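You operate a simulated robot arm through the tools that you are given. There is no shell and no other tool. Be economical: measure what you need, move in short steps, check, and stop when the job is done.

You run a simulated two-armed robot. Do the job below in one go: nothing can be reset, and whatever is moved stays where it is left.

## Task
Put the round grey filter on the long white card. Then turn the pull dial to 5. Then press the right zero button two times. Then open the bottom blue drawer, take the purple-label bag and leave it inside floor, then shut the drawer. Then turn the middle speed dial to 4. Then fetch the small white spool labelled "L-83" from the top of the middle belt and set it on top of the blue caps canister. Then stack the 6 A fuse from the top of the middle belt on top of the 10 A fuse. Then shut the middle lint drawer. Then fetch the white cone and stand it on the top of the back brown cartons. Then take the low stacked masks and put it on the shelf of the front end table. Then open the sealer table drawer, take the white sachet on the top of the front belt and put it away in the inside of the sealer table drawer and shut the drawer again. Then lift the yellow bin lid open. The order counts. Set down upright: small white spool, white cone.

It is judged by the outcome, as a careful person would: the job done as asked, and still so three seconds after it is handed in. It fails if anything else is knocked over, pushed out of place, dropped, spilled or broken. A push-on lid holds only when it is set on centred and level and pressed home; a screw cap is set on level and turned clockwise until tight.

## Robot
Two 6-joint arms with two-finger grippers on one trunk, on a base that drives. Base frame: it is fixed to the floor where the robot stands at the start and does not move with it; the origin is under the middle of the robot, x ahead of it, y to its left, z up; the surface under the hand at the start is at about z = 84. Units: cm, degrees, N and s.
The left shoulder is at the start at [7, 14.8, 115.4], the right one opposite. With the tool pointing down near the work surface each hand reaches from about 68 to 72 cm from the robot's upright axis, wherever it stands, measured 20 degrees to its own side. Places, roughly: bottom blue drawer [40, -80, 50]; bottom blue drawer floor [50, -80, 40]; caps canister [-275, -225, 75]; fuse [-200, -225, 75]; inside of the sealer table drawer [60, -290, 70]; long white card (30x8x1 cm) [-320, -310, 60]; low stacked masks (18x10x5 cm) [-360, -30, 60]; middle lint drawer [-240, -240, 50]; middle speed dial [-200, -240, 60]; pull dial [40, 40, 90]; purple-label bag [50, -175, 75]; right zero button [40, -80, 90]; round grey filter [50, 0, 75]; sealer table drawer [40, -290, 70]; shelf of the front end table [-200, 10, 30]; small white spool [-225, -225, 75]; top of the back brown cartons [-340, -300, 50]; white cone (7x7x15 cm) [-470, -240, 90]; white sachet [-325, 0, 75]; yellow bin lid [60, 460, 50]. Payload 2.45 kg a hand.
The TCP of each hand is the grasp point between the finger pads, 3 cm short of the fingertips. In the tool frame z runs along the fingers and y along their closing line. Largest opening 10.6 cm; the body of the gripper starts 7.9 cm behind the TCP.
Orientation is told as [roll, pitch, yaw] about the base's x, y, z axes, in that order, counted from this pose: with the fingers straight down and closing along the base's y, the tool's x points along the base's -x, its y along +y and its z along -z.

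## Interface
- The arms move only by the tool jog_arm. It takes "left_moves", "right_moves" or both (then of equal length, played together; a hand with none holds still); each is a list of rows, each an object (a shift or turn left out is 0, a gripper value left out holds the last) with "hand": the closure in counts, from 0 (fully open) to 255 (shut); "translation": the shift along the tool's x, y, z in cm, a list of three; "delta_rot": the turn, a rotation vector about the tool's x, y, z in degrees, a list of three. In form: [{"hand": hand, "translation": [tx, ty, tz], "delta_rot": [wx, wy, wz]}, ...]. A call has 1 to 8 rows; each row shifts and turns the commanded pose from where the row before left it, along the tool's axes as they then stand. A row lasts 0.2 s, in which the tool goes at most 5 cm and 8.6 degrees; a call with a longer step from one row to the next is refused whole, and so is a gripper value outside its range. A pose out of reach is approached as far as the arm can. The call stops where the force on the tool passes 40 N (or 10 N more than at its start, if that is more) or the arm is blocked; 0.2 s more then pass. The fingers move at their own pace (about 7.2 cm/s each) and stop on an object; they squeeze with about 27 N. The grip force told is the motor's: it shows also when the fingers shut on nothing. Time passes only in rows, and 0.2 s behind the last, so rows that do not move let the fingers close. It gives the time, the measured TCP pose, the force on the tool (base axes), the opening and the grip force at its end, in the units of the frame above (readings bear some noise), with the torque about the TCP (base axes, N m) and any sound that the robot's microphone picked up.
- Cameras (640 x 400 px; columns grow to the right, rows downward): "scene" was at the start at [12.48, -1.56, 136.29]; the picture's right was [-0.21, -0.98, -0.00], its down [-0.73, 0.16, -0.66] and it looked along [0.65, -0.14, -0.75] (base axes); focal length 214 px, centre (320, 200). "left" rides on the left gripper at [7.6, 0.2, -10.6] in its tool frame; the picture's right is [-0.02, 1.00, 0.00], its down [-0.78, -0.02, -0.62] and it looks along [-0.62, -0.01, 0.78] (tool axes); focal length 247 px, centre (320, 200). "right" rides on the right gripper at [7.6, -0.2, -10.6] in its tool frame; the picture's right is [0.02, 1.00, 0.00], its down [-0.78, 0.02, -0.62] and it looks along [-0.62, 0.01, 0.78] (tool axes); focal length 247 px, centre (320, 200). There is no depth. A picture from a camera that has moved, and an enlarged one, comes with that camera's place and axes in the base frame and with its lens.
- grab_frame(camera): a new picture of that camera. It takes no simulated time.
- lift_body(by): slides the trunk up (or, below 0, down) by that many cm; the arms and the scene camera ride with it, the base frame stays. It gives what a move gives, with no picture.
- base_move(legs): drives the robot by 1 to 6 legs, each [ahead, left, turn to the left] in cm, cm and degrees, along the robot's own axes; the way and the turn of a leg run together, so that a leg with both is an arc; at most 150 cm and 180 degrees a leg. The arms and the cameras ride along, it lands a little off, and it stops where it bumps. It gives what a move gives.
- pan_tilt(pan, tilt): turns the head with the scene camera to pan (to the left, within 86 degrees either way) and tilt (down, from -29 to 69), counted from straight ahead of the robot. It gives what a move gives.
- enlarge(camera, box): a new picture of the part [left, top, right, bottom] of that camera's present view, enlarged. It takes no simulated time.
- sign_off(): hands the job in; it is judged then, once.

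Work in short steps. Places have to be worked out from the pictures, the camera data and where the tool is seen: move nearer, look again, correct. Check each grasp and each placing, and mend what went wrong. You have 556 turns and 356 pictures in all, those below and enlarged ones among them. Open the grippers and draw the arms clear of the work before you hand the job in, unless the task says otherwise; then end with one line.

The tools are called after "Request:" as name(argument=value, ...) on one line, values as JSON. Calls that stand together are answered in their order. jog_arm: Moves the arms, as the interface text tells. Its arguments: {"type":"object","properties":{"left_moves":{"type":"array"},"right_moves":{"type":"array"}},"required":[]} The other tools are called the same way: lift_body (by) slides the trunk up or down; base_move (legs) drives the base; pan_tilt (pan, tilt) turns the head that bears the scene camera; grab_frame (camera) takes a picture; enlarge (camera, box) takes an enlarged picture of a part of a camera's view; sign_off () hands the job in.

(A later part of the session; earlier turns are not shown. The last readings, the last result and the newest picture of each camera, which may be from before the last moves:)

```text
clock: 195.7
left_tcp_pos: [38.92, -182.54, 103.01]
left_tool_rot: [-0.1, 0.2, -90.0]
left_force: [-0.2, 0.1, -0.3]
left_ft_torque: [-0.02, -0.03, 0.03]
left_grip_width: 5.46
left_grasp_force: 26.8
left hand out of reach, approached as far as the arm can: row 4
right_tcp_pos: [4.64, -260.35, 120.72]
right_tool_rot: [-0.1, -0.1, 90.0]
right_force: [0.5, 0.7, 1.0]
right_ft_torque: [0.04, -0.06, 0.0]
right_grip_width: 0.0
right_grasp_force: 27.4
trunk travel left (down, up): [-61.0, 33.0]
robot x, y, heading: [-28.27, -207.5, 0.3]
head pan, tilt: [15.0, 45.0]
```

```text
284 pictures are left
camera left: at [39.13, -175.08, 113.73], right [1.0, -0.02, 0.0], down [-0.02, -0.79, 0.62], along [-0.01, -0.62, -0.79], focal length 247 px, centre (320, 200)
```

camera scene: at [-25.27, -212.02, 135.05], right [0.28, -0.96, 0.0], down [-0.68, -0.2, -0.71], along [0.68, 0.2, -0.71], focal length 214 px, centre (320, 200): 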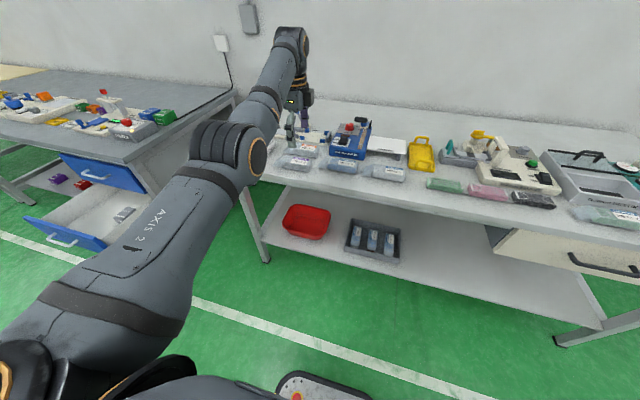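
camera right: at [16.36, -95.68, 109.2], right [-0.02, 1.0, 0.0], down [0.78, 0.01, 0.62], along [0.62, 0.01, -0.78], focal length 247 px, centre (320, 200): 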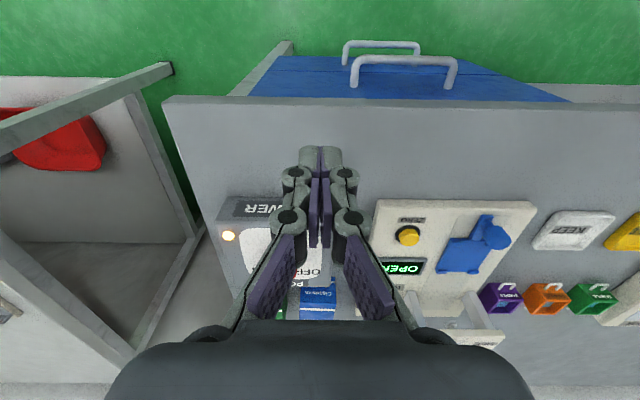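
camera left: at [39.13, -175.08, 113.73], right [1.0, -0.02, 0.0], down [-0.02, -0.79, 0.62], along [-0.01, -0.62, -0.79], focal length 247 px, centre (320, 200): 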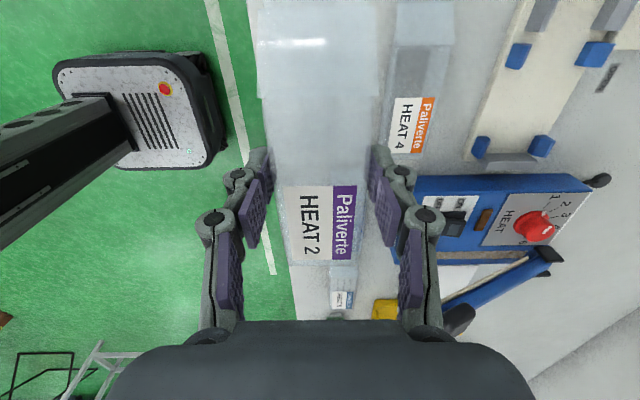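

Bag held. Drive back and left to the open drawer, then look into it.

Request:
base_move(legs=[[-28, 0, 0], [0, 99, 0]])

Request:
grab_frame(camera="scene")

Request:
grab_frame(camera="left")

```text
clock: 202.4
left_tcp_pos: [11.24, -83.57, 103.01]
left_tool_rot: [-0.1, 0.2, -90.4]
left_force: [-0.3, -0.7, -0.7]
left_ft_torque: [0.02, -0.03, -0.02]
left_grip_width: 5.43
left_grasp_force: 27.2
right_tcp_pos: [-23.74, -161.34, 120.73]
right_tool_rot: [-0.1, 0.0, 89.7]
right_force: [1.1, 0.9, 0.0]
right_ft_torque: [0.01, -0.02, 0.01]
right_grip_width: 0.01
right_grasp_force: 26.9
trunk travel left (down, up): [-61.0, 33.0]
robot x, y, heading: [-56.44, -107.85, -0.6]
head pan, tilt: [15.0, 45.0]
```

```text
283 pictures are left
camera scene: at [-43.59, -105.96, 135.05], right [0.25, -0.97, 0.0], down [-0.68, -0.18, -0.71], along [0.68, 0.18, -0.71], focal length 214 px, centre (320, 200)
```

scene: 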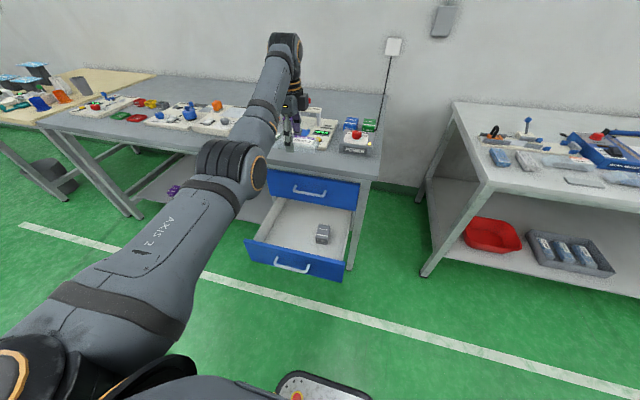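

```text
282 pictures are left
camera left: at [11.29, -76.13, 113.67], right [1.0, -0.03, 0.0], down [-0.02, -0.79, 0.62], along [-0.02, -0.62, -0.79], focal length 247 px, centre (320, 200)
```

left: 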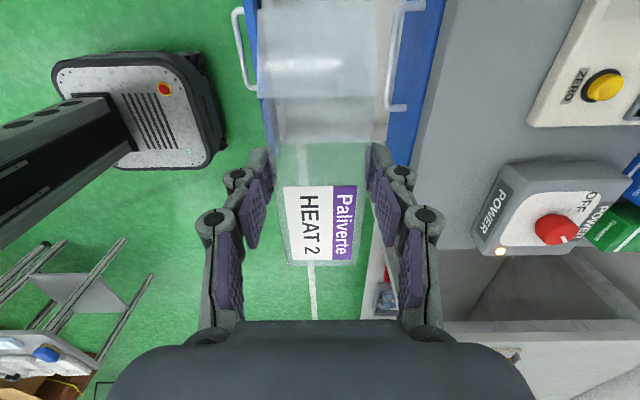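

Drawer interior spans roughly x 0…22, y -100…-65, with a small thing at [17,-91]. I'll aim the bag at [9,-79]. Shift the base and lower.

Request:
base_move(legs=[[-2.3, 4.5, 0.6]])

Request:
lift_body(by=-32)

Request:
pan_tilt(pan=15, tilt=45)

Request:
grab_frame(camera="scene")

Request:
grab_frame(camera="left")

```text
clock: 203.3
left_tcp_pos: [8.79, -78.62, 102.85]
left_tool_rot: [0.0, 0.4, -89.9]
left_force: [-1.3, -1.0, 0.6]
left_ft_torque: [0.05, -0.01, 0.02]
left_grip_width: 5.46
left_grasp_force: 27.1
right_tcp_pos: [-25.38, -156.65, 120.53]
right_tool_rot: [0.0, -0.1, 90.3]
right_force: [-0.2, -0.7, 0.1]
right_ft_torque: [0.02, 0.01, 0.05]
right_grip_width: 0.0
right_grasp_force: 27.3
trunk travel left (down, up): [-61.0, 33.0]
robot x, y, heading: [-58.52, -103.12, 0.3]
head pan, tilt: [15.0, 45.0]
```

```text
clock: 206.5
left_tcp_pos: [8.79, -78.46, 71.01]
left_tool_rot: [0.1, 0.2, -89.9]
left_force: [0.7, 0.0, 0.2]
left_ft_torque: [-0.02, -0.03, 0.02]
left_grip_width: 5.45
left_grasp_force: 26.9
right_tcp_pos: [-25.47, -156.42, 88.69]
right_tool_rot: [-0.2, -0.1, 90.3]
right_force: [0.2, 0.3, 1.4]
right_ft_torque: [0.03, 0.0, 0.02]
right_grip_width: 0.01
right_grasp_force: 27.4
trunk travel left (down, up): [-29.0, 65.0]
robot x, y, heading: [-58.73, -103.62, 0.4]
head pan, tilt: [15.0, 45.0]
```

```text
clock: 207.1
left_tcp_pos: [8.77, -78.53, 70.94]
left_tool_rot: [0.0, 0.2, -89.9]
left_force: [0.2, -0.2, -0.1]
left_ft_torque: [-0.02, -0.01, 0.01]
left_grip_width: 5.44
left_grasp_force: 26.5
right_tcp_pos: [-25.41, -156.26, 88.71]
right_tool_rot: [-0.1, 0.0, 90.4]
right_force: [-0.3, 0.7, -0.2]
right_ft_torque: [0.01, -0.01, 0.01]
right_grip_width: 0.0
right_grasp_force: 27.3
trunk travel left (down, up): [-29.0, 65.0]
robot x, y, heading: [-58.62, -103.74, 0.3]
head pan, tilt: [15.0, 45.0]
```

```text
281 pictures are left
camera scene: at [-45.87, -101.33, 103.05], right [0.26, -0.96, 0.0], down [-0.68, -0.19, -0.71], along [0.68, 0.19, -0.71], focal length 214 px, centre (320, 200)
```

scene: 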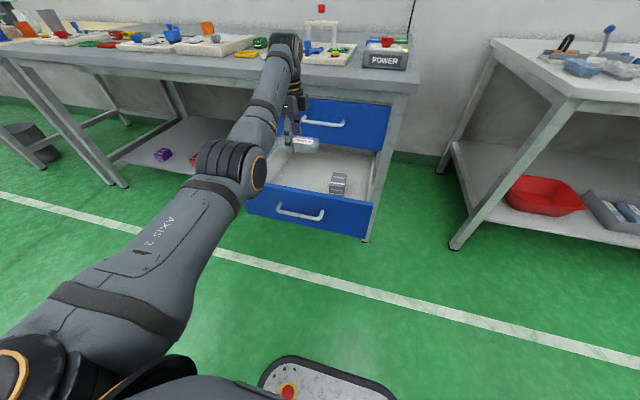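

```text
280 pictures are left
camera left: at [8.69, -70.98, 81.66], right [1.0, -0.02, 0.0], down [-0.02, -0.79, 0.62], along [-0.01, -0.62, -0.79], focal length 247 px, centre (320, 200)
```

left: 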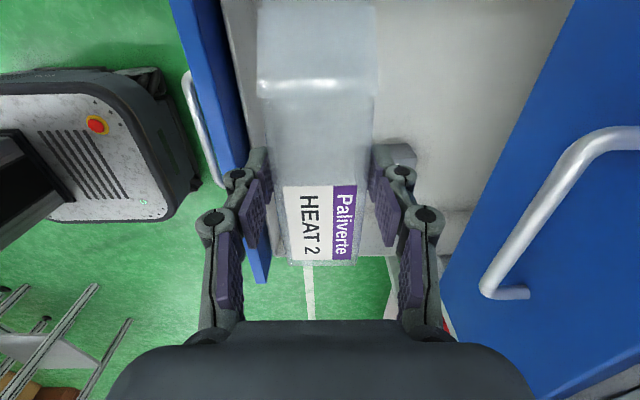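

The drawer spans y≈-69…-105, so I shift 4 cm to the right to keep the bag clear of the left wall, then lower into it.

Request:
base_move(legs=[[0, -4.2, 0]])

Request:
lift_body(by=-12)

Request:
grab_frame(camera="left")

Request:
enlarge(camera="scene", box=[230, 60, 430, 260])

```text
clock: 208.0
left_tcp_pos: [8.64, -82.63, 71.02]
left_tool_rot: [0.1, 0.4, -89.8]
left_force: [-0.4, -1.3, 0.6]
left_ft_torque: [0.0, 0.01, -0.05]
left_grip_width: 5.47
left_grasp_force: 27.0
right_tcp_pos: [-25.33, -160.65, 88.64]
right_tool_rot: [-0.2, -0.1, 90.4]
right_force: [-1.2, -0.2, 0.0]
right_ft_torque: [0.06, -0.03, 0.02]
right_grip_width: 0.0
right_grasp_force: 27.4
trunk travel left (down, up): [-29.0, 65.0]
robot x, y, heading: [-58.35, -107.8, 0.1]
head pan, tilt: [15.0, 45.0]
```

```text
clock: 209.5
left_tcp_pos: [8.7, -82.6, 59.05]
left_tool_rot: [0.0, 0.2, -89.9]
left_force: [0.1, 0.0, 0.2]
left_ft_torque: [0.02, -0.01, 0.01]
left_grip_width: 5.46
left_grasp_force: 27.6
right_tcp_pos: [-25.44, -160.56, 76.66]
right_tool_rot: [-0.1, 0.0, 90.3]
right_force: [-0.9, 0.4, 0.1]
right_ft_torque: [-0.01, -0.01, 0.0]
right_grip_width: 0.01
right_grasp_force: 26.8
trunk travel left (down, up): [-17.0, 77.0]
robot x, y, heading: [-58.26, -107.75, -0.1]
head pan, tilt: [15.0, 45.0]
```

```text
279 pictures are left
camera left: at [8.68, -75.13, 69.68], right [1.0, -0.02, 0.0], down [-0.01, -0.79, 0.62], along [-0.01, -0.62, -0.79], focal length 247 px, centre (320, 200)
```

left: 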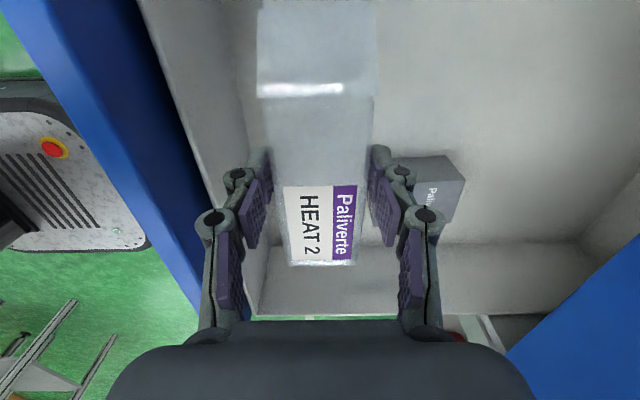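

```text
2.00 times, centred on (330, 160) of scene
camera zoom: at [-45.87, -105.49, 91.06], right [0.26, -0.96, 0.0], down [-0.68, -0.19, -0.71], along [0.68, 0.19, -0.71], focal length 429 px, centre (300, 280)
```

zoom: 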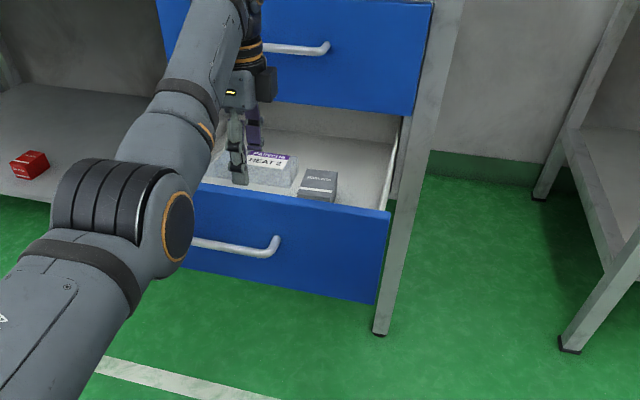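

The bag is inside the walls, clear of the small box. Lower with the arm until contact.

Request:
jog_arm(left_moves=[{"translation": [0, 0, 2]}, {"translation": [0, 0, 2]}, {"translation": [0, 0, 1.5]}])

Request:
grab_frame(camera="left")

```text
clock: 210.3
left_tcp_pos: [8.76, -82.56, 53.26]
left_tool_rot: [0.2, 0.2, -89.8]
left_force: [-0.2, -0.1, 0.1]
left_ft_torque: [0.01, 0.01, -0.04]
left_grip_width: 5.46
left_grasp_force: 27.1
right_tcp_pos: [-25.38, -160.66, 76.58]
right_tool_rot: [-0.1, 0.1, 90.4]
right_force: [0.5, -0.4, 0.2]
right_ft_torque: [0.0, 0.03, -0.02]
right_grip_width: 0.0
right_grasp_force: 26.8
trunk travel left (down, up): [-17.0, 77.0]
robot x, y, heading: [-58.5, -107.75, 0.4]
head pan, tilt: [15.0, 45.0]
```

```text
277 pictures are left
camera left: at [8.8, -75.1, 64.0], right [1.0, -0.02, 0.0], down [-0.02, -0.79, 0.62], along [-0.01, -0.62, -0.79], focal length 247 px, centre (320, 200)
```

left: 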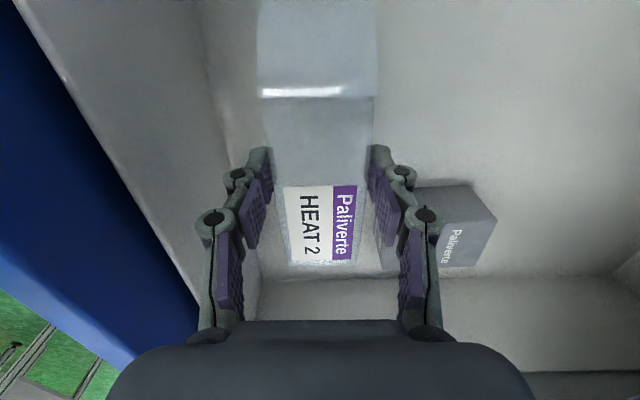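

Request:
jog_arm(left_moves=[{"translation": [0, 0, 1]}])

Request:
jog_arm(left_moves=[{"translation": [0, 0, 0.8]}])

Request:
jog_arm(left_moves=[{"translation": [0, 0, 0.6]}])

Request:
jog_arm(left_moves=[{"translation": [0, 0, 0.6]}])

```text
clock: 210.7
left_tcp_pos: [8.77, -82.44, 52.3]
left_tool_rot: [0.0, 0.1, -89.8]
left_force: [0.2, 0.0, -0.3]
left_ft_torque: [0.05, 0.0, 0.02]
left_grip_width: 5.46
left_grasp_force: 26.9
right_tcp_pos: [-25.4, -160.67, 76.58]
right_tool_rot: [0.0, -0.1, 90.3]
right_force: [-0.4, 0.0, -0.3]
right_ft_torque: [0.01, -0.01, -0.03]
right_grip_width: 0.0
right_grasp_force: 26.8
trunk travel left (down, up): [-17.0, 77.0]
robot x, y, heading: [-58.56, -107.66, -0.0]
head pan, tilt: [15.0, 45.0]
```

```text
clock: 211.1
left_tcp_pos: [8.75, -82.59, 51.46]
left_tool_rot: [0.0, 0.3, -89.9]
left_force: [0.4, -0.8, 0.1]
left_ft_torque: [-0.01, 0.0, 0.04]
left_grip_width: 5.46
left_grasp_force: 26.9
right_tcp_pos: [-25.42, -160.62, 76.69]
right_tool_rot: [-0.1, -0.1, 90.3]
right_force: [-0.2, 1.0, 1.0]
right_ft_torque: [-0.02, 0.01, -0.02]
right_grip_width: 0.0
right_grasp_force: 26.6
trunk travel left (down, up): [-17.0, 77.0]
robot x, y, heading: [-58.65, -107.74, 0.0]
head pan, tilt: [15.0, 45.0]
```

```text
clock: 211.5
left_tcp_pos: [8.6, -82.4, 50.97]
left_tool_rot: [0.1, 0.2, -89.9]
left_force: [0.2, -0.1, 1.0]
left_ft_torque: [0.0, 0.06, 0.01]
left_grip_width: 5.45
left_grasp_force: 26.7
right_tcp_pos: [-25.5, -160.6, 76.6]
right_tool_rot: [0.0, -0.1, 90.4]
right_force: [0.1, 0.2, 0.0]
right_ft_torque: [0.02, -0.01, 0.01]
right_grip_width: 0.0
right_grasp_force: 26.9
trunk travel left (down, up): [-17.0, 77.0]
robot x, y, heading: [-58.46, -107.5, 0.2]
head pan, tilt: [15.0, 45.0]
```

```text
clock: 211.9
left_tcp_pos: [8.62, -82.43, 50.39]
left_tool_rot: [0.0, 0.2, -89.7]
left_force: [-0.5, 0.0, 0.1]
left_ft_torque: [0.01, -0.03, -0.02]
left_grip_width: 5.45
left_grasp_force: 27.4
right_tcp_pos: [-25.43, -160.57, 76.69]
right_tool_rot: [-0.1, 0.0, 90.2]
right_force: [0.3, -0.3, -0.2]
right_ft_torque: [-0.02, -0.03, 0.02]
right_grip_width: 0.0
right_grasp_force: 26.9
trunk travel left (down, up): [-17.0, 77.0]
robot x, y, heading: [-58.57, -107.93, 0.2]
head pan, tilt: [15.0, 45.0]
```

Request:
jog_arm(left_moves=[{"translation": [0, 0, 0.6]}])

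Request:
jog_arm(left_moves=[{"translation": [0, 0, 0.6]}])

Request:
jog_arm(left_moves=[{"translation": [0, 0, 0.6]}])

Request:
grab_frame(camera="left")

```text
clock: 212.3
left_tcp_pos: [8.52, -82.6, 49.85]
left_tool_rot: [-0.1, 0.2, -89.8]
left_force: [-0.6, 1.0, 0.5]
left_ft_torque: [-0.03, 0.02, -0.01]
left_grip_width: 5.46
left_grasp_force: 26.9
right_tcp_pos: [-25.32, -160.53, 76.52]
right_tool_rot: [-0.1, -0.1, 90.2]
right_force: [-0.2, 0.3, -1.0]
right_ft_torque: [0.0, -0.03, 0.01]
right_grip_width: 0.02
right_grasp_force: 26.7
trunk travel left (down, up): [-17.0, 77.0]
robot x, y, heading: [-58.75, -107.76, 0.3]
head pan, tilt: [15.0, 45.0]
```

```text
clock: 212.7
left_tcp_pos: [8.58, -82.58, 49.1]
left_tool_rot: [0.0, 0.2, -89.8]
left_force: [0.3, 0.1, 0.2]
left_ft_torque: [-0.03, 0.01, 0.0]
left_grip_width: 5.44
left_grasp_force: 26.9
right_tcp_pos: [-25.42, -160.63, 76.66]
right_tool_rot: [-0.1, 0.0, 90.4]
right_force: [-0.2, -0.2, -0.2]
right_ft_torque: [-0.03, -0.03, 0.01]
right_grip_width: 0.0
right_grasp_force: 27.2
trunk travel left (down, up): [-17.0, 77.0]
robot x, y, heading: [-58.17, -107.73, 0.3]
head pan, tilt: [15.0, 45.0]
```

```text
clock: 213.1
left_tcp_pos: [8.6, -82.63, 48.46]
left_tool_rot: [0.0, 0.2, -89.9]
left_force: [-0.5, 0.9, -0.1]
left_ft_torque: [0.0, 0.02, 0.02]
left_grip_width: 5.42
left_grasp_force: 27.1
right_tcp_pos: [-25.52, -160.53, 76.65]
right_tool_rot: [0.0, -0.1, 90.3]
right_force: [-0.5, 0.9, 0.5]
right_ft_torque: [0.02, -0.01, 0.01]
right_grip_width: 0.0
right_grasp_force: 27.3
trunk travel left (down, up): [-17.0, 77.0]
robot x, y, heading: [-58.73, -107.86, -0.0]
head pan, tilt: [15.0, 45.0]
```

```text
276 pictures are left
camera left: at [8.69, -75.04, 59.27], right [1.0, -0.02, 0.0], down [-0.01, -0.79, 0.62], along [-0.01, -0.62, -0.79], focal length 247 px, centre (320, 200)
```

left: 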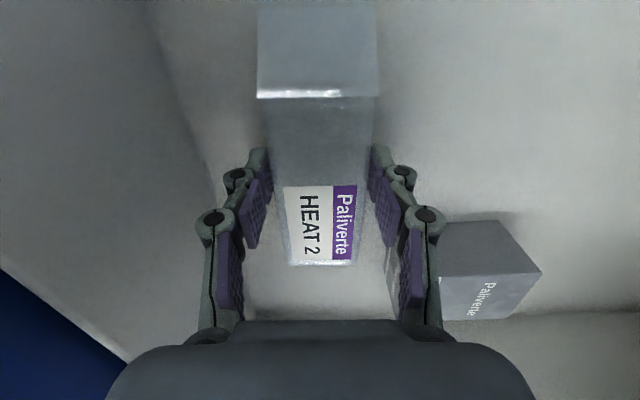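

Nothing touched yet; keep lowering in small steps.

Request:
jog_arm(left_moves=[{"translation": [0, 0, 0.5]}])

Request:
jog_arm(left_moves=[{"translation": [0, 0, 0.5]}])

Request:
jog_arm(left_moves=[{"translation": [0, 0, 0.5]}])

Request:
jog_arm(left_moves=[{"translation": [0, 0, 0.5]}])

```text
clock: 213.5
left_tcp_pos: [8.73, -82.51, 48.11]
left_tool_rot: [-0.1, 0.2, -89.8]
left_force: [-0.1, 0.3, -0.3]
left_ft_torque: [0.0, 0.01, -0.03]
left_grip_width: 5.46
left_grasp_force: 27.0
right_tcp_pos: [-25.45, -160.59, 76.85]
right_tool_rot: [-0.1, -0.1, 90.3]
right_force: [-0.3, 0.8, 0.6]
right_ft_torque: [0.03, 0.02, 0.01]
right_grip_width: 0.0
right_grasp_force: 26.0
trunk travel left (down, up): [-17.0, 77.0]
robot x, y, heading: [-58.37, -107.76, 0.3]
head pan, tilt: [15.0, 45.0]
```

```text
clock: 213.9
left_tcp_pos: [8.65, -82.43, 48.09]
left_tool_rot: [0.4, 0.3, -89.8]
left_force: [1.1, 2.8, 14.5]
left_ft_torque: [-0.05, 0.08, 0.0]
left_grip_width: 5.46
left_grasp_force: 26.8
right_tcp_pos: [-25.51, -160.51, 76.62]
right_tool_rot: [-0.2, -0.1, 90.3]
right_force: [0.2, -0.4, -0.7]
right_ft_torque: [-0.02, -0.03, -0.02]
right_grip_width: 0.0
right_grasp_force: 26.4
trunk travel left (down, up): [-17.0, 77.0]
robot x, y, heading: [-58.57, -107.64, 0.4]
head pan, tilt: [15.0, 45.0]
```

```text
clock: 214.3
left_tcp_pos: [8.58, -82.5, 47.86]
left_tool_rot: [0.6, 0.4, -89.8]
left_force: [1.0, 5.4, 33.7]
left_ft_torque: [-0.02, 0.59, -0.14]
left_grip_width: 5.48
left_grasp_force: 27.0
right_tcp_pos: [-25.68, -160.66, 76.81]
right_tool_rot: [-0.3, -0.2, 90.3]
right_force: [-0.3, -0.4, 0.8]
right_ft_torque: [-0.01, 0.01, 0.02]
right_grip_width: 0.0
right_grasp_force: 27.5
trunk travel left (down, up): [-17.0, 77.0]
robot x, y, heading: [-58.58, -107.77, 0.4]
head pan, tilt: [15.0, 45.0]
```

```text
clock: 214.7
left_tcp_pos: [8.85, -82.57, 47.89]
left_tool_rot: [1.0, 0.2, -89.8]
left_force: [0.6, 0.4, 22.6]
left_ft_torque: [-0.05, 0.68, -0.03]
left_grip_width: 5.46
left_grasp_force: 26.8
right_tcp_pos: [-25.49, -160.6, 76.68]
right_tool_rot: [-0.2, -0.3, 90.3]
right_force: [1.4, 0.7, 1.2]
right_ft_torque: [-0.01, 0.01, -0.03]
right_grip_width: 0.0
right_grasp_force: 26.8
trunk travel left (down, up): [-17.0, 77.0]
robot x, y, heading: [-58.32, -107.7, 0.4]
head pan, tilt: [15.0, 45.0]
stopped in row 1 (left hand): the force on the tool passed its limit at 47 N (the readings are from after the stop); the commanded pose is now the measured one
```

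Contact at TCP z≈48. Back off slightly, open, and raise.

Request:
jog_arm(left_moves=[{"translation": [0, 0, -0.2]}, {"hand": 85}, {"hand": 85}, {"translation": [0, 0, -2]}, {"translation": [0, 0, -4]}, {"translation": [0, 0, -4]}])

Request:
grab_frame(camera="left")

```text
clock: 216.1
left_tcp_pos: [8.88, -82.54, 57.62]
left_tool_rot: [0.5, 0.3, -89.8]
left_force: [0.1, 0.1, -0.3]
left_ft_torque: [0.03, 0.05, -0.02]
left_grip_width: 7.09
left_grasp_force: 0.0
right_tcp_pos: [-25.36, -160.51, 76.71]
right_tool_rot: [-0.2, -0.2, 90.2]
right_force: [-0.6, -0.6, -0.3]
right_ft_torque: [-0.01, 0.03, 0.03]
right_grip_width: 0.01
right_grasp_force: 27.1
trunk travel left (down, up): [-17.0, 77.0]
robot x, y, heading: [-58.58, -107.78, 0.3]
head pan, tilt: [15.0, 45.0]
```

```text
275 pictures are left
camera left: at [8.73, -75.04, 68.29], right [1.0, -0.02, 0.01], down [-0.02, -0.79, 0.62], along [-0.01, -0.62, -0.79], focal length 247 px, centre (320, 200)
```

left: 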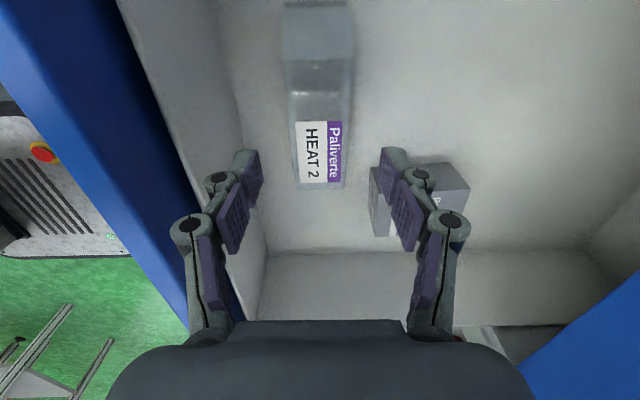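

The bag lies on the drawer floor. Raise, back off, and set the hand horizontal with closed fingers to push the drawer shut.

Request:
lift_body(by=30)

Request:
base_move(legs=[[-38, 0, 0]])

Request:
jog_arm(left_moves=[{"delta_rot": [-8.2, 0, 0], "hand": 255}, {"delta_rot": [-8.2, 0, 0]}, {"delta_rot": [-8.2, 0, 0]}, {"delta_rot": [-8.2, 0, 0]}, {"delta_rot": [-8.2, 0, 0]}, {"delta_rot": [-8.2, 0, 0]}, {"delta_rot": [-8.2, 0, 0]}, {"delta_rot": [-8.2, 0, 0]}])

Request:
jog_arm(left_moves=[{"delta_rot": [-8.2, 0, 0]}, {"delta_rot": [-8.2, 0, 0]}, {"delta_rot": [-8.2, 0, 0]}])

Request:
grab_frame(camera="scene")

```text
clock: 219.1
left_tcp_pos: [8.85, -82.48, 87.48]
left_tool_rot: [0.4, 0.3, -89.8]
left_force: [0.3, 0.1, -0.3]
left_ft_torque: [-0.01, -0.03, 0.02]
left_grip_width: 7.09
left_grasp_force: 0.0
right_tcp_pos: [-25.34, -160.47, 106.56]
right_tool_rot: [-0.1, -0.1, 90.3]
right_force: [0.3, 0.3, 0.3]
right_ft_torque: [-0.02, -0.02, -0.01]
right_grip_width: 0.0
right_grasp_force: 26.7
trunk travel left (down, up): [-47.0, 47.0]
robot x, y, heading: [-58.6, -107.4, 0.5]
head pan, tilt: [15.0, 45.0]
```

```text
clock: 221.5
left_tcp_pos: [-29.3, -82.72, 87.7]
left_tool_rot: [0.6, 0.2, -89.9]
left_force: [-0.5, -0.1, -0.3]
left_ft_torque: [-0.01, -0.03, 0.0]
left_grip_width: 7.07
left_grasp_force: 0.1
right_tcp_pos: [-63.43, -160.84, 106.68]
right_tool_rot: [0.0, -0.1, 90.3]
right_force: [0.1, 0.8, -0.1]
right_ft_torque: [0.01, -0.04, 0.0]
right_grip_width: 0.02
right_grasp_force: 26.8
trunk travel left (down, up): [-47.0, 47.0]
robot x, y, heading: [-96.51, -107.9, 0.5]
head pan, tilt: [15.0, 45.0]
```

```text
clock: 223.3
left_tcp_pos: [-28.67, -82.6, 87.41]
left_tool_rot: [66.2, 0.2, -89.8]
left_force: [-0.4, 0.0, 0.4]
left_ft_torque: [0.0, -0.01, 0.03]
left_grip_width: 0.0
left_grasp_force: 27.1
left hand out of reach, approached as far as the arm can: row 1
right_tcp_pos: [-63.42, -160.66, 106.64]
right_tool_rot: [-0.2, -0.1, 90.3]
right_force: [0.1, 0.5, -0.4]
right_ft_torque: [0.01, -0.02, -0.01]
right_grip_width: 0.0
right_grasp_force: 26.8
trunk travel left (down, up): [-47.0, 47.0]
robot x, y, heading: [-96.52, -107.88, 0.3]
head pan, tilt: [15.0, 45.0]
```

```text
clock: 224.1
left_tcp_pos: [-28.72, -82.65, 87.57]
left_tool_rot: [90.7, 0.4, -89.8]
left_force: [1.2, 0.2, 0.0]
left_ft_torque: [0.04, -0.03, -0.02]
left_grip_width: 0.0
left_grasp_force: 27.3
right_tcp_pos: [-63.47, -160.72, 106.77]
right_tool_rot: [-0.1, -0.1, 90.3]
right_force: [0.8, 0.4, -0.9]
right_ft_torque: [0.0, -0.02, -0.03]
right_grip_width: 0.0
right_grasp_force: 27.0
trunk travel left (down, up): [-47.0, 47.0]
robot x, y, heading: [-96.45, -107.71, 0.3]
head pan, tilt: [15.0, 45.0]
```

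```text
274 pictures are left
camera scene: at [-83.92, -105.66, 121.06], right [0.26, -0.96, 0.0], down [-0.68, -0.19, -0.71], along [0.68, 0.19, -0.71], focal length 214 px, centre (320, 200)
```

scene: 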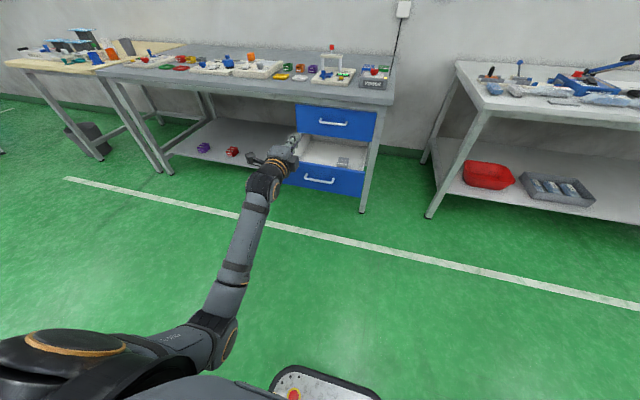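

Lower to z≈57.3 (just above the bar), shift to the drawer's middle and drive forward near its face.

Request:
lift_body(by=-30.2)

Request:
base_move(legs=[[0, -3.5, 0], [18, 0, 0]])

Request:
grab_frame(camera="left")

```text
clock: 227.1
left_tcp_pos: [-28.83, -82.61, 57.3]
left_tool_rot: [90.5, 0.4, -89.9]
left_force: [0.3, 0.2, -0.3]
left_ft_torque: [-0.02, -0.01, -0.03]
left_grip_width: 0.0
left_grasp_force: 26.8
right_tcp_pos: [-63.48, -160.72, 76.38]
right_tool_rot: [-0.2, -0.1, 90.3]
right_force: [0.2, -0.1, 0.3]
right_ft_torque: [0.0, -0.01, 0.04]
right_grip_width: 0.01
right_grasp_force: 26.8
trunk travel left (down, up): [-16.8, 77.2]
robot x, y, heading: [-96.46, -107.96, 0.3]
head pan, tilt: [15.0, 45.0]
```

```text
clock: 229.1
left_tcp_pos: [-10.12, -86.06, 57.42]
left_tool_rot: [90.6, 0.2, -90.0]
left_force: [-0.7, 0.7, 0.3]
left_ft_torque: [-0.01, -0.01, 0.02]
left_grip_width: 0.0
left_grasp_force: 26.6
right_tcp_pos: [-44.82, -164.14, 76.51]
right_tool_rot: [-0.1, -0.1, 90.2]
right_force: [-0.4, 0.4, -0.3]
right_ft_torque: [0.01, -0.02, -0.04]
right_grip_width: 0.01
right_grasp_force: 26.4
trunk travel left (down, up): [-16.8, 77.2]
robot x, y, heading: [-78.27, -111.3, 0.1]
head pan, tilt: [15.0, 45.0]
```

```text
273 pictures are left
camera left: at [-20.93, -78.65, 57.4], right [-0.01, -0.03, 1.0], down [-0.62, -0.78, -0.03], along [0.78, -0.62, -0.01], focal length 247 px, centre (320, 200)
```

left: 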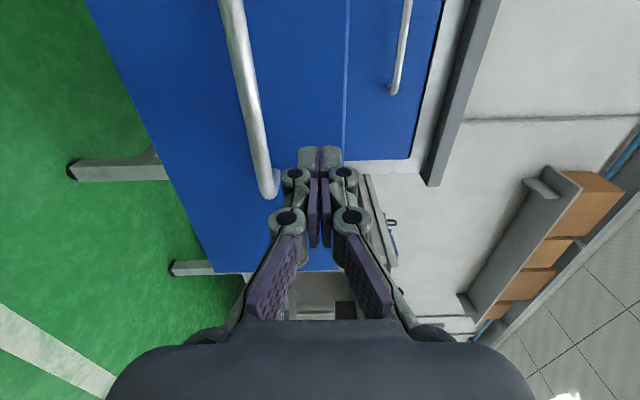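

Aligned above the handle bar on the front panel. Push forward.

Request:
base_move(legs=[[15, 0, 0]])

Request:
base_move(legs=[[14, 0, 0]])

Request:
grab_frame(camera="scene")

```text
clock: 230.5
left_tcp_pos: [5.12, -86.27, 57.25]
left_tool_rot: [90.6, 0.3, -90.0]
left_force: [0.1, -0.1, 0.3]
left_ft_torque: [-0.05, 0.0, 0.0]
left_grip_width: 0.0
left_grasp_force: 28.5
right_tcp_pos: [-29.9, -164.22, 76.48]
right_tool_rot: [0.0, -0.1, 90.1]
right_force: [-0.1, -0.3, 0.1]
right_ft_torque: [0.02, 0.02, 0.03]
right_grip_width: 0.0
right_grasp_force: 26.6
trunk travel left (down, up): [-16.8, 77.2]
robot x, y, heading: [-62.74, -111.31, 0.0]
head pan, tilt: [15.0, 45.0]
```

```text
clock: 231.8
left_tcp_pos: [18.96, -86.31, 57.29]
left_tool_rot: [90.5, 0.3, -90.0]
left_force: [-0.1, -0.5, 0.6]
left_ft_torque: [0.02, 0.02, -0.01]
left_grip_width: 0.03
left_grasp_force: 28.5
right_tcp_pos: [-15.95, -164.21, 76.47]
right_tool_rot: [-0.1, -0.1, 90.1]
right_force: [0.7, 0.1, -0.6]
right_ft_torque: [-0.01, -0.03, 0.0]
right_grip_width: 0.02
right_grasp_force: 27.1
trunk travel left (down, up): [-16.8, 77.2]
robot x, y, heading: [-49.07, -111.83, 0.2]
head pan, tilt: [15.0, 45.0]
```

```text
272 pictures are left
camera scene: at [-36.22, -109.08, 90.85], right [0.26, -0.97, 0.0], down [-0.68, -0.18, -0.71], along [0.68, 0.18, -0.71], focal length 214 px, centre (320, 200)
```

scene: 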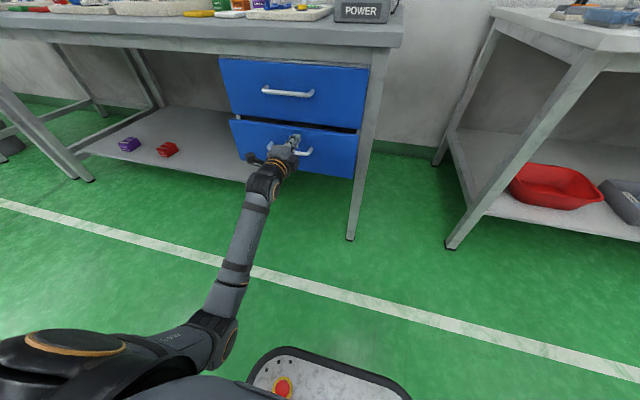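

Nearly shut; push the rest in small steps watching force.

Request:
base_move(legs=[[3.5, 0, 0]])

Request:
base_move(legs=[[1, 0, 0]])

Request:
enlarge(camera="scene", box=[200, 40, 400, 200])

```text
clock: 232.6
left_tcp_pos: [22.48, -86.36, 57.23]
left_tool_rot: [90.6, 0.3, -90.0]
left_force: [-0.1, 0.1, -1.3]
left_ft_torque: [0.02, -0.02, 0.02]
left_grip_width: 0.0
left_grasp_force: 28.7
right_tcp_pos: [-12.42, -164.21, 76.47]
right_tool_rot: [0.0, -0.1, 90.1]
right_force: [-0.4, 0.6, -0.1]
right_ft_torque: [-0.02, 0.04, -0.03]
right_grip_width: 0.0
right_grasp_force: 26.7
trunk travel left (down, up): [-16.8, 77.2]
robot x, y, heading: [-45.24, -111.22, 0.2]
head pan, tilt: [15.0, 45.0]
```

```text
clock: 233.5
left_tcp_pos: [23.02, -86.23, 57.32]
left_tool_rot: [90.7, 0.3, -90.0]
left_force: [-5.7, -0.6, 0.7]
left_ft_torque: [0.0, 0.01, -0.05]
left_grip_width: 0.0
left_grasp_force: 29.0
right_tcp_pos: [-11.6, -164.12, 76.42]
right_tool_rot: [-0.1, -0.2, 90.2]
right_force: [0.2, 0.1, 0.5]
right_ft_torque: [0.01, -0.02, 0.0]
right_grip_width: 0.0
right_grasp_force: 26.5
trunk travel left (down, up): [-16.8, 77.2]
robot x, y, heading: [-44.26, -111.51, 0.1]
head pan, tilt: [15.0, 45.0]
stopped in leg 1: the force on the tool passed its limit at 61 N (the readings are from after the stop); the commanded pose is now the measured one
```

```text
2.50 times, centred on (300, 120) of scene
camera zoom: at [-31.91, -109.08, 90.86], right [0.26, -0.97, 0.0], down [-0.68, -0.18, -0.71], along [0.68, 0.18, -0.71], focal length 536 px, centre (370, 400)
```

zoom: 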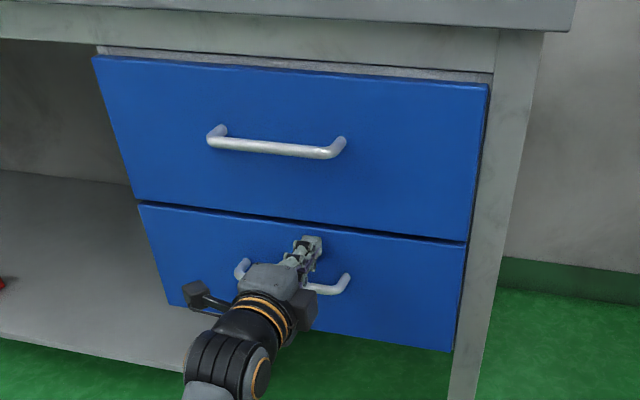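

The drawer is shut (hard stop). Back off, raise the trunk, turn the hand down again.

Request:
base_move(legs=[[-20, 0, 0]])

Request:
lift_body(by=40)

Request:
jog_arm(left_moves=[{"delta_rot": [8.2, 0, 0]}, {"delta_rot": [8.2, 0, 0]}, {"delta_rot": [8.2, 0, 0]}, {"delta_rot": [8.2, 0, 0]}, {"delta_rot": [8.2, 0, 0]}, {"delta_rot": [8.2, 0, 0]}, {"delta_rot": [8.2, 0, 0]}, {"delta_rot": [8.2, 0, 0]}])

Request:
jog_arm(left_moves=[{"delta_rot": [8.2, 0, 0], "hand": 0}, {"delta_rot": [8.2, 0, 0]}, {"delta_rot": [8.2, 0, 0]}])

Request:
base_move(legs=[[0, -105, 0], [0, -105, 0], [0, 0, 90], [0, 90, 0]])

Request:
pan_tilt(pan=10, tilt=40)

Request:
grab_frame(camera="scene")

```text
clock: 235.1
left_tcp_pos: [3.59, -86.52, 57.35]
left_tool_rot: [90.6, 0.2, -90.2]
left_force: [1.2, -0.1, -0.6]
left_ft_torque: [-0.04, -0.02, 0.03]
left_grip_width: 0.0
left_grasp_force: 28.8
right_tcp_pos: [-31.2, -164.28, 76.51]
right_tool_rot: [-0.1, 0.0, 90.0]
right_force: [0.4, -0.4, 0.2]
right_ft_torque: [-0.01, -0.02, -0.02]
right_grip_width: 0.0
right_grasp_force: 27.2
trunk travel left (down, up): [-16.8, 77.2]
robot x, y, heading: [-64.42, -111.36, 0.0]
head pan, tilt: [15.0, 45.0]
```

```text
clock: 238.9
left_tcp_pos: [3.78, -86.36, 97.3]
left_tool_rot: [90.5, 0.2, -90.2]
left_force: [-0.3, 0.0, -0.7]
left_ft_torque: [0.02, 0.04, -0.01]
left_grip_width: 0.0
left_grasp_force: 29.1
right_tcp_pos: [-31.23, -164.33, 116.46]
right_tool_rot: [-0.1, -0.2, 90.1]
right_force: [0.9, 0.4, -0.7]
right_ft_torque: [0.02, 0.04, -0.03]
right_grip_width: 0.03
right_grasp_force: 27.1
trunk travel left (down, up): [-56.8, 37.2]
robot x, y, heading: [-63.81, -111.57, -0.1]
head pan, tilt: [15.0, 45.0]
```

```text
clock: 240.7
left_tcp_pos: [3.73, -86.46, 97.36]
left_tool_rot: [24.8, 0.2, -90.2]
left_force: [0.6, -0.3, -0.4]
left_ft_torque: [0.02, 0.02, -0.02]
left_grip_width: 0.0
left_grasp_force: 29.0
right_tcp_pos: [-31.16, -164.17, 116.43]
right_tool_rot: [-0.1, -0.2, 90.1]
right_force: [-0.3, -0.3, 0.6]
right_ft_torque: [0.01, 0.02, -0.01]
right_grip_width: 0.0
right_grasp_force: 27.2
trunk travel left (down, up): [-56.8, 37.2]
robot x, y, heading: [-63.98, -111.2, 0.1]
head pan, tilt: [15.0, 45.0]
```

```text
clock: 241.5
left_tcp_pos: [3.58, -86.54, 97.37]
left_tool_rot: [0.4, 0.3, -90.2]
left_force: [0.0, 0.5, 0.1]
left_ft_torque: [0.02, -0.01, 0.0]
left_grip_width: 10.27
left_grasp_force: 0.0
right_tcp_pos: [-31.24, -164.27, 116.45]
right_tool_rot: [-0.1, -0.2, 90.0]
right_force: [-0.7, 0.3, 0.7]
right_ft_torque: [0.0, 0.01, 0.02]
right_grip_width: 0.0
right_grasp_force: 26.8
trunk travel left (down, up): [-56.8, 37.2]
robot x, y, heading: [-64.35, -111.16, 0.0]
head pan, tilt: [15.0, 45.0]
```

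```text
clock: 260.2
left_tcp_pos: [-181.02, -253.34, 97.26]
left_tool_rot: [0.4, 0.2, -0.7]
left_force: [-0.2, 0.2, -0.3]
left_ft_torque: [0.02, 0.0, 0.01]
left_grip_width: 10.61
left_grasp_force: 0.1
right_tcp_pos: [-103.47, -288.81, 116.55]
right_tool_rot: [-0.1, -0.1, 179.5]
right_force: [-0.2, -0.6, -0.2]
right_ft_torque: [0.0, -0.01, 0.0]
right_grip_width: 0.01
right_grasp_force: 26.6
trunk travel left (down, up): [-56.8, 37.2]
robot x, y, heading: [-156.46, -321.31, 89.5]
head pan, tilt: [15.0, 45.0]
```

```text
clock: 260.8
left_tcp_pos: [-180.89, -253.22, 97.46]
left_tool_rot: [0.3, 0.2, -0.8]
left_force: [0.5, -0.6, 0.2]
left_ft_torque: [0.04, 0.0, 0.04]
left_grip_width: 10.58
left_grasp_force: 0.1
right_tcp_pos: [-103.44, -288.76, 116.29]
right_tool_rot: [-0.1, 0.0, 179.5]
right_force: [0.0, 0.0, 0.1]
right_ft_torque: [-0.03, -0.03, -0.03]
right_grip_width: 0.01
right_grasp_force: 27.0
trunk travel left (down, up): [-56.8, 37.2]
robot x, y, heading: [-156.96, -320.82, 89.4]
head pan, tilt: [10.0, 40.0]
```

```text
270 pictures are left
camera scene: at [-158.25, -307.72, 131.57], right [0.99, 0.17, 0.0], down [0.11, -0.63, -0.77], along [-0.13, 0.76, -0.64], focal length 214 px, centre (320, 200)
```

scene: 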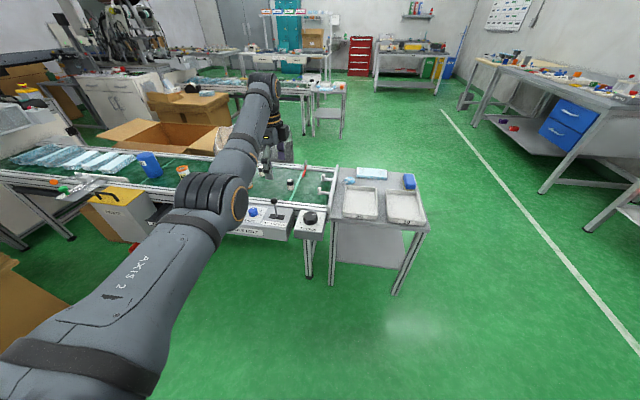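

Request:
grab_frame(camera="left")

Request:
enlarge(camera="scene", box=[220, 150, 360, 250])

```text
269 pictures are left
camera left: at [-188.68, -253.25, 107.98], right [0.03, 1.0, 0.01], down [0.79, -0.03, 0.62], along [0.62, -0.02, -0.79], focal length 247 px, centre (320, 200)
```

left: 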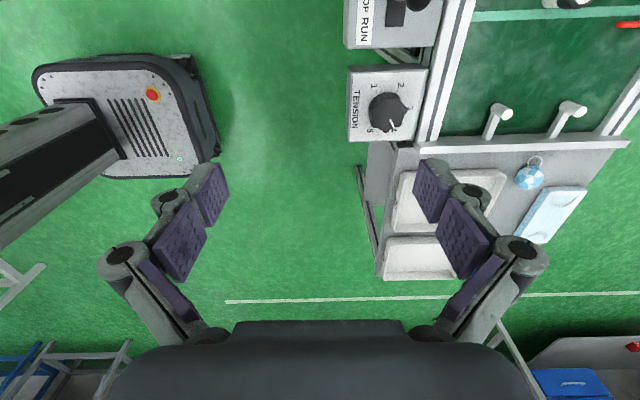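

```text
4.00 times, centred on (290, 200) of scene
camera zoom: at [-158.25, -307.72, 131.57], right [0.99, 0.17, 0.0], down [0.11, -0.63, -0.77], along [-0.13, 0.76, -0.64], focal length 858 px, centre (440, 200)
```

zoom: 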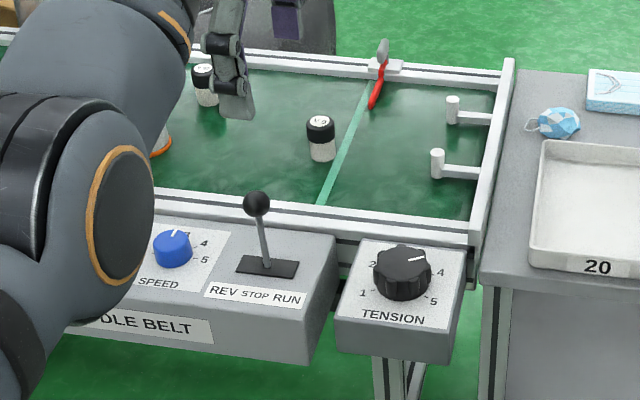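

The speed knob is about 14 cm further along -x. Move the base left 13 cm and look with the hand camera.

Request:
base_move(legs=[[0, 13, 0.6]])

Request:
grab_frame(camera="left")

Request:
grab_frame(camera="scene")

```text
clock: 262.1
left_tcp_pos: [-194.54, -253.47, 97.21]
left_tool_rot: [0.4, 0.3, -0.3]
left_force: [0.3, 0.8, 0.2]
left_ft_torque: [-0.03, -0.01, 0.01]
left_grip_width: 10.58
left_grasp_force: 0.2
right_tcp_pos: [-116.69, -288.33, 116.43]
right_tool_rot: [-0.2, -0.1, -179.9]
right_force: [0.3, -0.1, 0.4]
right_ft_torque: [0.0, 0.02, -0.03]
right_grip_width: 0.0
right_grasp_force: 26.2
trunk travel left (down, up): [-56.8, 37.2]
robot x, y, heading: [-169.49, -321.21, 90.1]
head pan, tilt: [10.0, 40.0]
```

```text
267 pictures are left
camera left: at [-202.22, -253.47, 108.0], right [0.02, 1.0, 0.01], down [0.79, -0.02, 0.62], along [0.62, -0.01, -0.79], focal length 247 px, centre (320, 200)
```

left: 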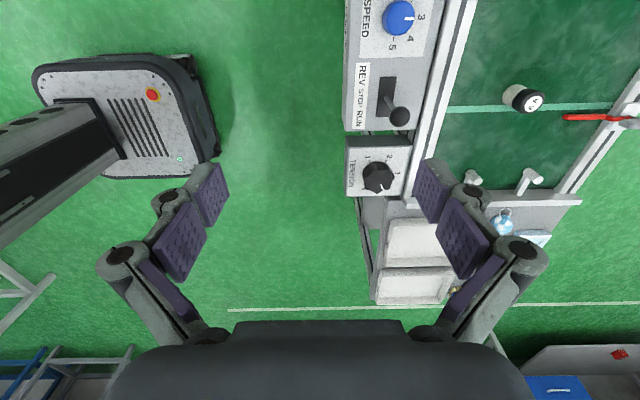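

```text
266 pictures are left
camera scene: at [-171.31, -307.68, 131.58], right [0.98, 0.17, 0.0], down [0.11, -0.63, -0.77], along [-0.13, 0.75, -0.64], focal length 214 px, centre (320, 200)
```

scene: 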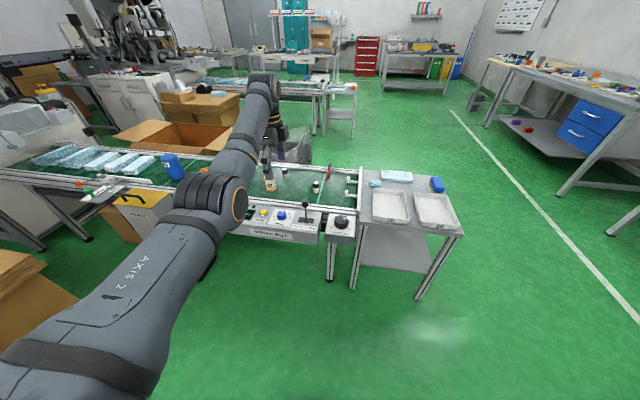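

Triangulating both views: the knob is at ≈[-200.3,-242, 63.5]. Drive closer and lower the trunk.

Request:
base_move(legs=[[11.5, 6.2, 0]])

Request:
lift_body(by=-15)

Request:
grab_frame(camera="left")

```text
clock: 263.4
left_tcp_pos: [-200.66, -242.08, 97.29]
left_tool_rot: [0.5, 0.2, -0.2]
left_force: [0.1, -0.6, 0.0]
left_ft_torque: [0.01, 0.0, 0.01]
left_grip_width: 10.6
left_grasp_force: 0.0
right_tcp_pos: [-122.86, -277.04, 116.48]
right_tool_rot: [-0.2, -0.2, 180.1]
right_force: [0.5, 0.0, -0.7]
right_ft_torque: [0.0, 0.01, 0.0]
right_grip_width: 0.0
right_grasp_force: 27.1
trunk travel left (down, up): [-56.8, 37.2]
robot x, y, heading: [-175.72, -309.91, 90.0]
head pan, tilt: [10.0, 40.0]
```

```text
clock: 265.1
left_tcp_pos: [-200.73, -242.0, 82.4]
left_tool_rot: [0.4, 0.2, -0.2]
left_force: [-0.6, 0.2, -0.4]
left_ft_torque: [0.05, 0.01, 0.0]
left_grip_width: 10.61
left_grasp_force: 0.2
right_tcp_pos: [-122.99, -277.01, 101.52]
right_tool_rot: [-0.1, -0.2, 180.0]
right_force: [1.2, -0.5, -0.5]
right_ft_torque: [0.0, -0.01, -0.03]
right_grip_width: 0.01
right_grasp_force: 26.5
trunk travel left (down, up): [-41.8, 52.2]
robot x, y, heading: [-175.9, -309.98, 89.9]
head pan, tilt: [10.0, 40.0]
```

```text
265 pictures are left
camera left: at [-208.42, -242.07, 93.02], right [0.03, 1.0, 0.01], down [0.79, -0.02, 0.62], along [0.62, -0.01, -0.79], focal length 247 px, centre (320, 200)
```

left: 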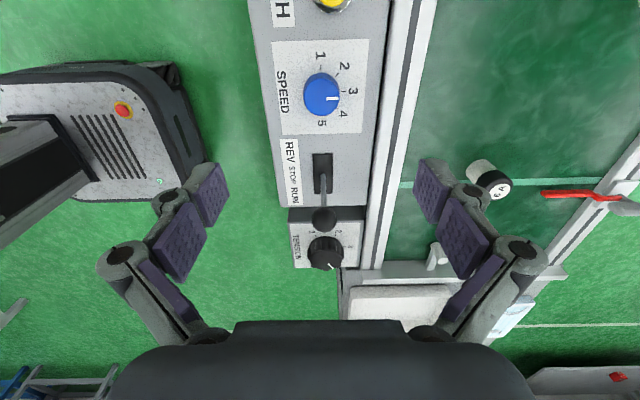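

Request:
enlarge(camera="left", box=[260, 40, 380, 140])

```text
4.00 times, centred on (320, 90) of left
camera zoom: at [-208.42, -242.07, 93.02], right [0.03, 1.0, 0.01], down [0.79, -0.02, 0.62], along [0.62, -0.01, -0.79], focal length 988 px, centre (320, 640)
```

zoom: 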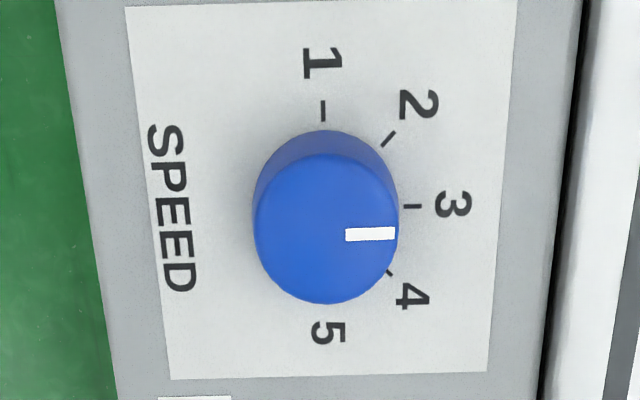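

Speed is now at 3; ticks are 45° apart with centre ≈[-200.05,-242.0]; "4" is 45° clockwise. I pre-turn -22°, narrow the opening and descend.

Request:
lift_body(by=-8)

Request:
jog_arm(left_moves=[{"translation": [-0.65, 0, 0], "delta_rot": [-0.4, 0, -7.3], "hand": 75}, {"delta_rot": [0, 0, -7.4]}, {"delta_rot": [0, 0, -7.4]}, {"translation": [0, 0, 2.5]}])

Request:
grab_frame(camera="left")

```text
clock: 266.3
left_tcp_pos: [-200.73, -241.96, 74.35]
left_tool_rot: [0.3, 0.1, -0.3]
left_force: [-0.3, -0.1, -0.2]
left_ft_torque: [0.02, 0.05, 0.0]
left_grip_width: 10.62
left_grasp_force: 0.0
right_tcp_pos: [-123.03, -277.04, 93.56]
right_tool_rot: [-0.2, -0.2, 180.1]
right_force: [0.6, -0.5, -0.4]
right_ft_torque: [0.03, 0.03, -0.04]
right_grip_width: 0.0
right_grasp_force: 26.9
trunk travel left (down, up): [-33.8, 60.2]
robot x, y, heading: [-176.11, -310.04, 89.8]
head pan, tilt: [10.0, 40.0]
```

```text
clock: 267.3
left_tcp_pos: [-200.2, -242.06, 71.67]
left_tool_rot: [0.8, -0.1, 22.0]
left_force: [0.2, 0.7, -0.5]
left_ft_torque: [-0.01, 0.01, -0.01]
left_grip_width: 7.45
left_grasp_force: 0.1
right_tcp_pos: [-123.04, -276.85, 93.46]
right_tool_rot: [0.0, 0.0, 180.0]
right_force: [-1.6, 0.5, 0.2]
right_ft_torque: [-0.05, -0.01, 0.02]
right_grip_width: 0.0
right_grasp_force: 26.5
trunk travel left (down, up): [-33.8, 60.2]
robot x, y, heading: [-175.52, -309.59, 89.8]
head pan, tilt: [10.0, 40.0]
```

```text
263 pictures are left
camera left: at [-207.38, -244.95, 82.43], right [-0.35, 0.94, 0.01], down [0.74, 0.27, 0.62], along [0.58, 0.23, -0.78], focal length 247 px, centre (320, 200)
```

left: 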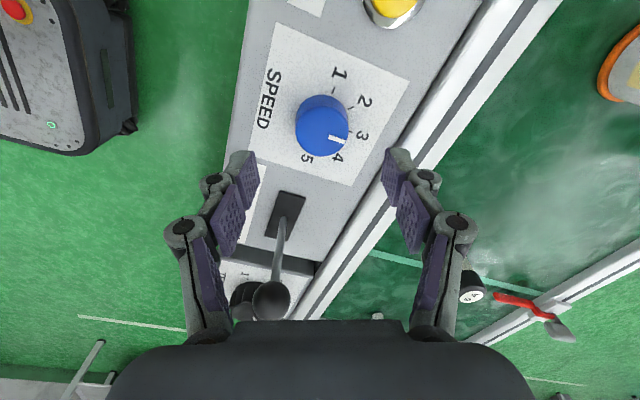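

Knob aligned. Descend 4.5 cm and check.

Request:
jog_arm(left_moves=[{"translation": [0, 0, 2.5], "delta_rot": [0.7, 0, 0]}, {"translation": [0, 0, 2]}])

Request:
grab_frame(camera="left")

```text
clock: 267.9
left_tcp_pos: [-200.16, -242.02, 67.27]
left_tool_rot: [0.2, -0.2, 21.8]
left_force: [0.2, 0.7, -0.6]
left_ft_torque: [-0.01, -0.03, -0.04]
left_grip_width: 7.49
left_grasp_force: 0.1
right_tcp_pos: [-122.88, -277.02, 93.38]
right_tool_rot: [-0.2, -0.2, 180.0]
right_force: [-0.1, 0.4, 0.5]
right_ft_torque: [0.02, -0.01, -0.01]
right_grip_width: 0.0
right_grasp_force: 27.0
trunk travel left (down, up): [-33.8, 60.2]
robot x, y, heading: [-176.04, -309.21, 89.9]
head pan, tilt: [10.0, 40.0]
```

```text
262 pictures are left
camera left: at [-207.43, -244.87, 78.01], right [-0.35, 0.94, 0.0], down [0.73, 0.27, 0.62], along [0.58, 0.22, -0.78], focal length 247 px, centre (320, 200)
```

left: 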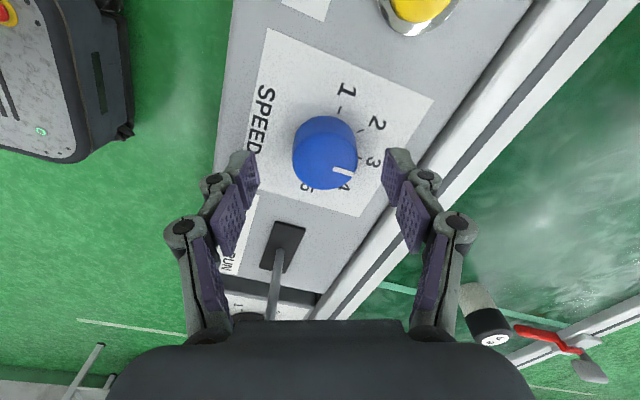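

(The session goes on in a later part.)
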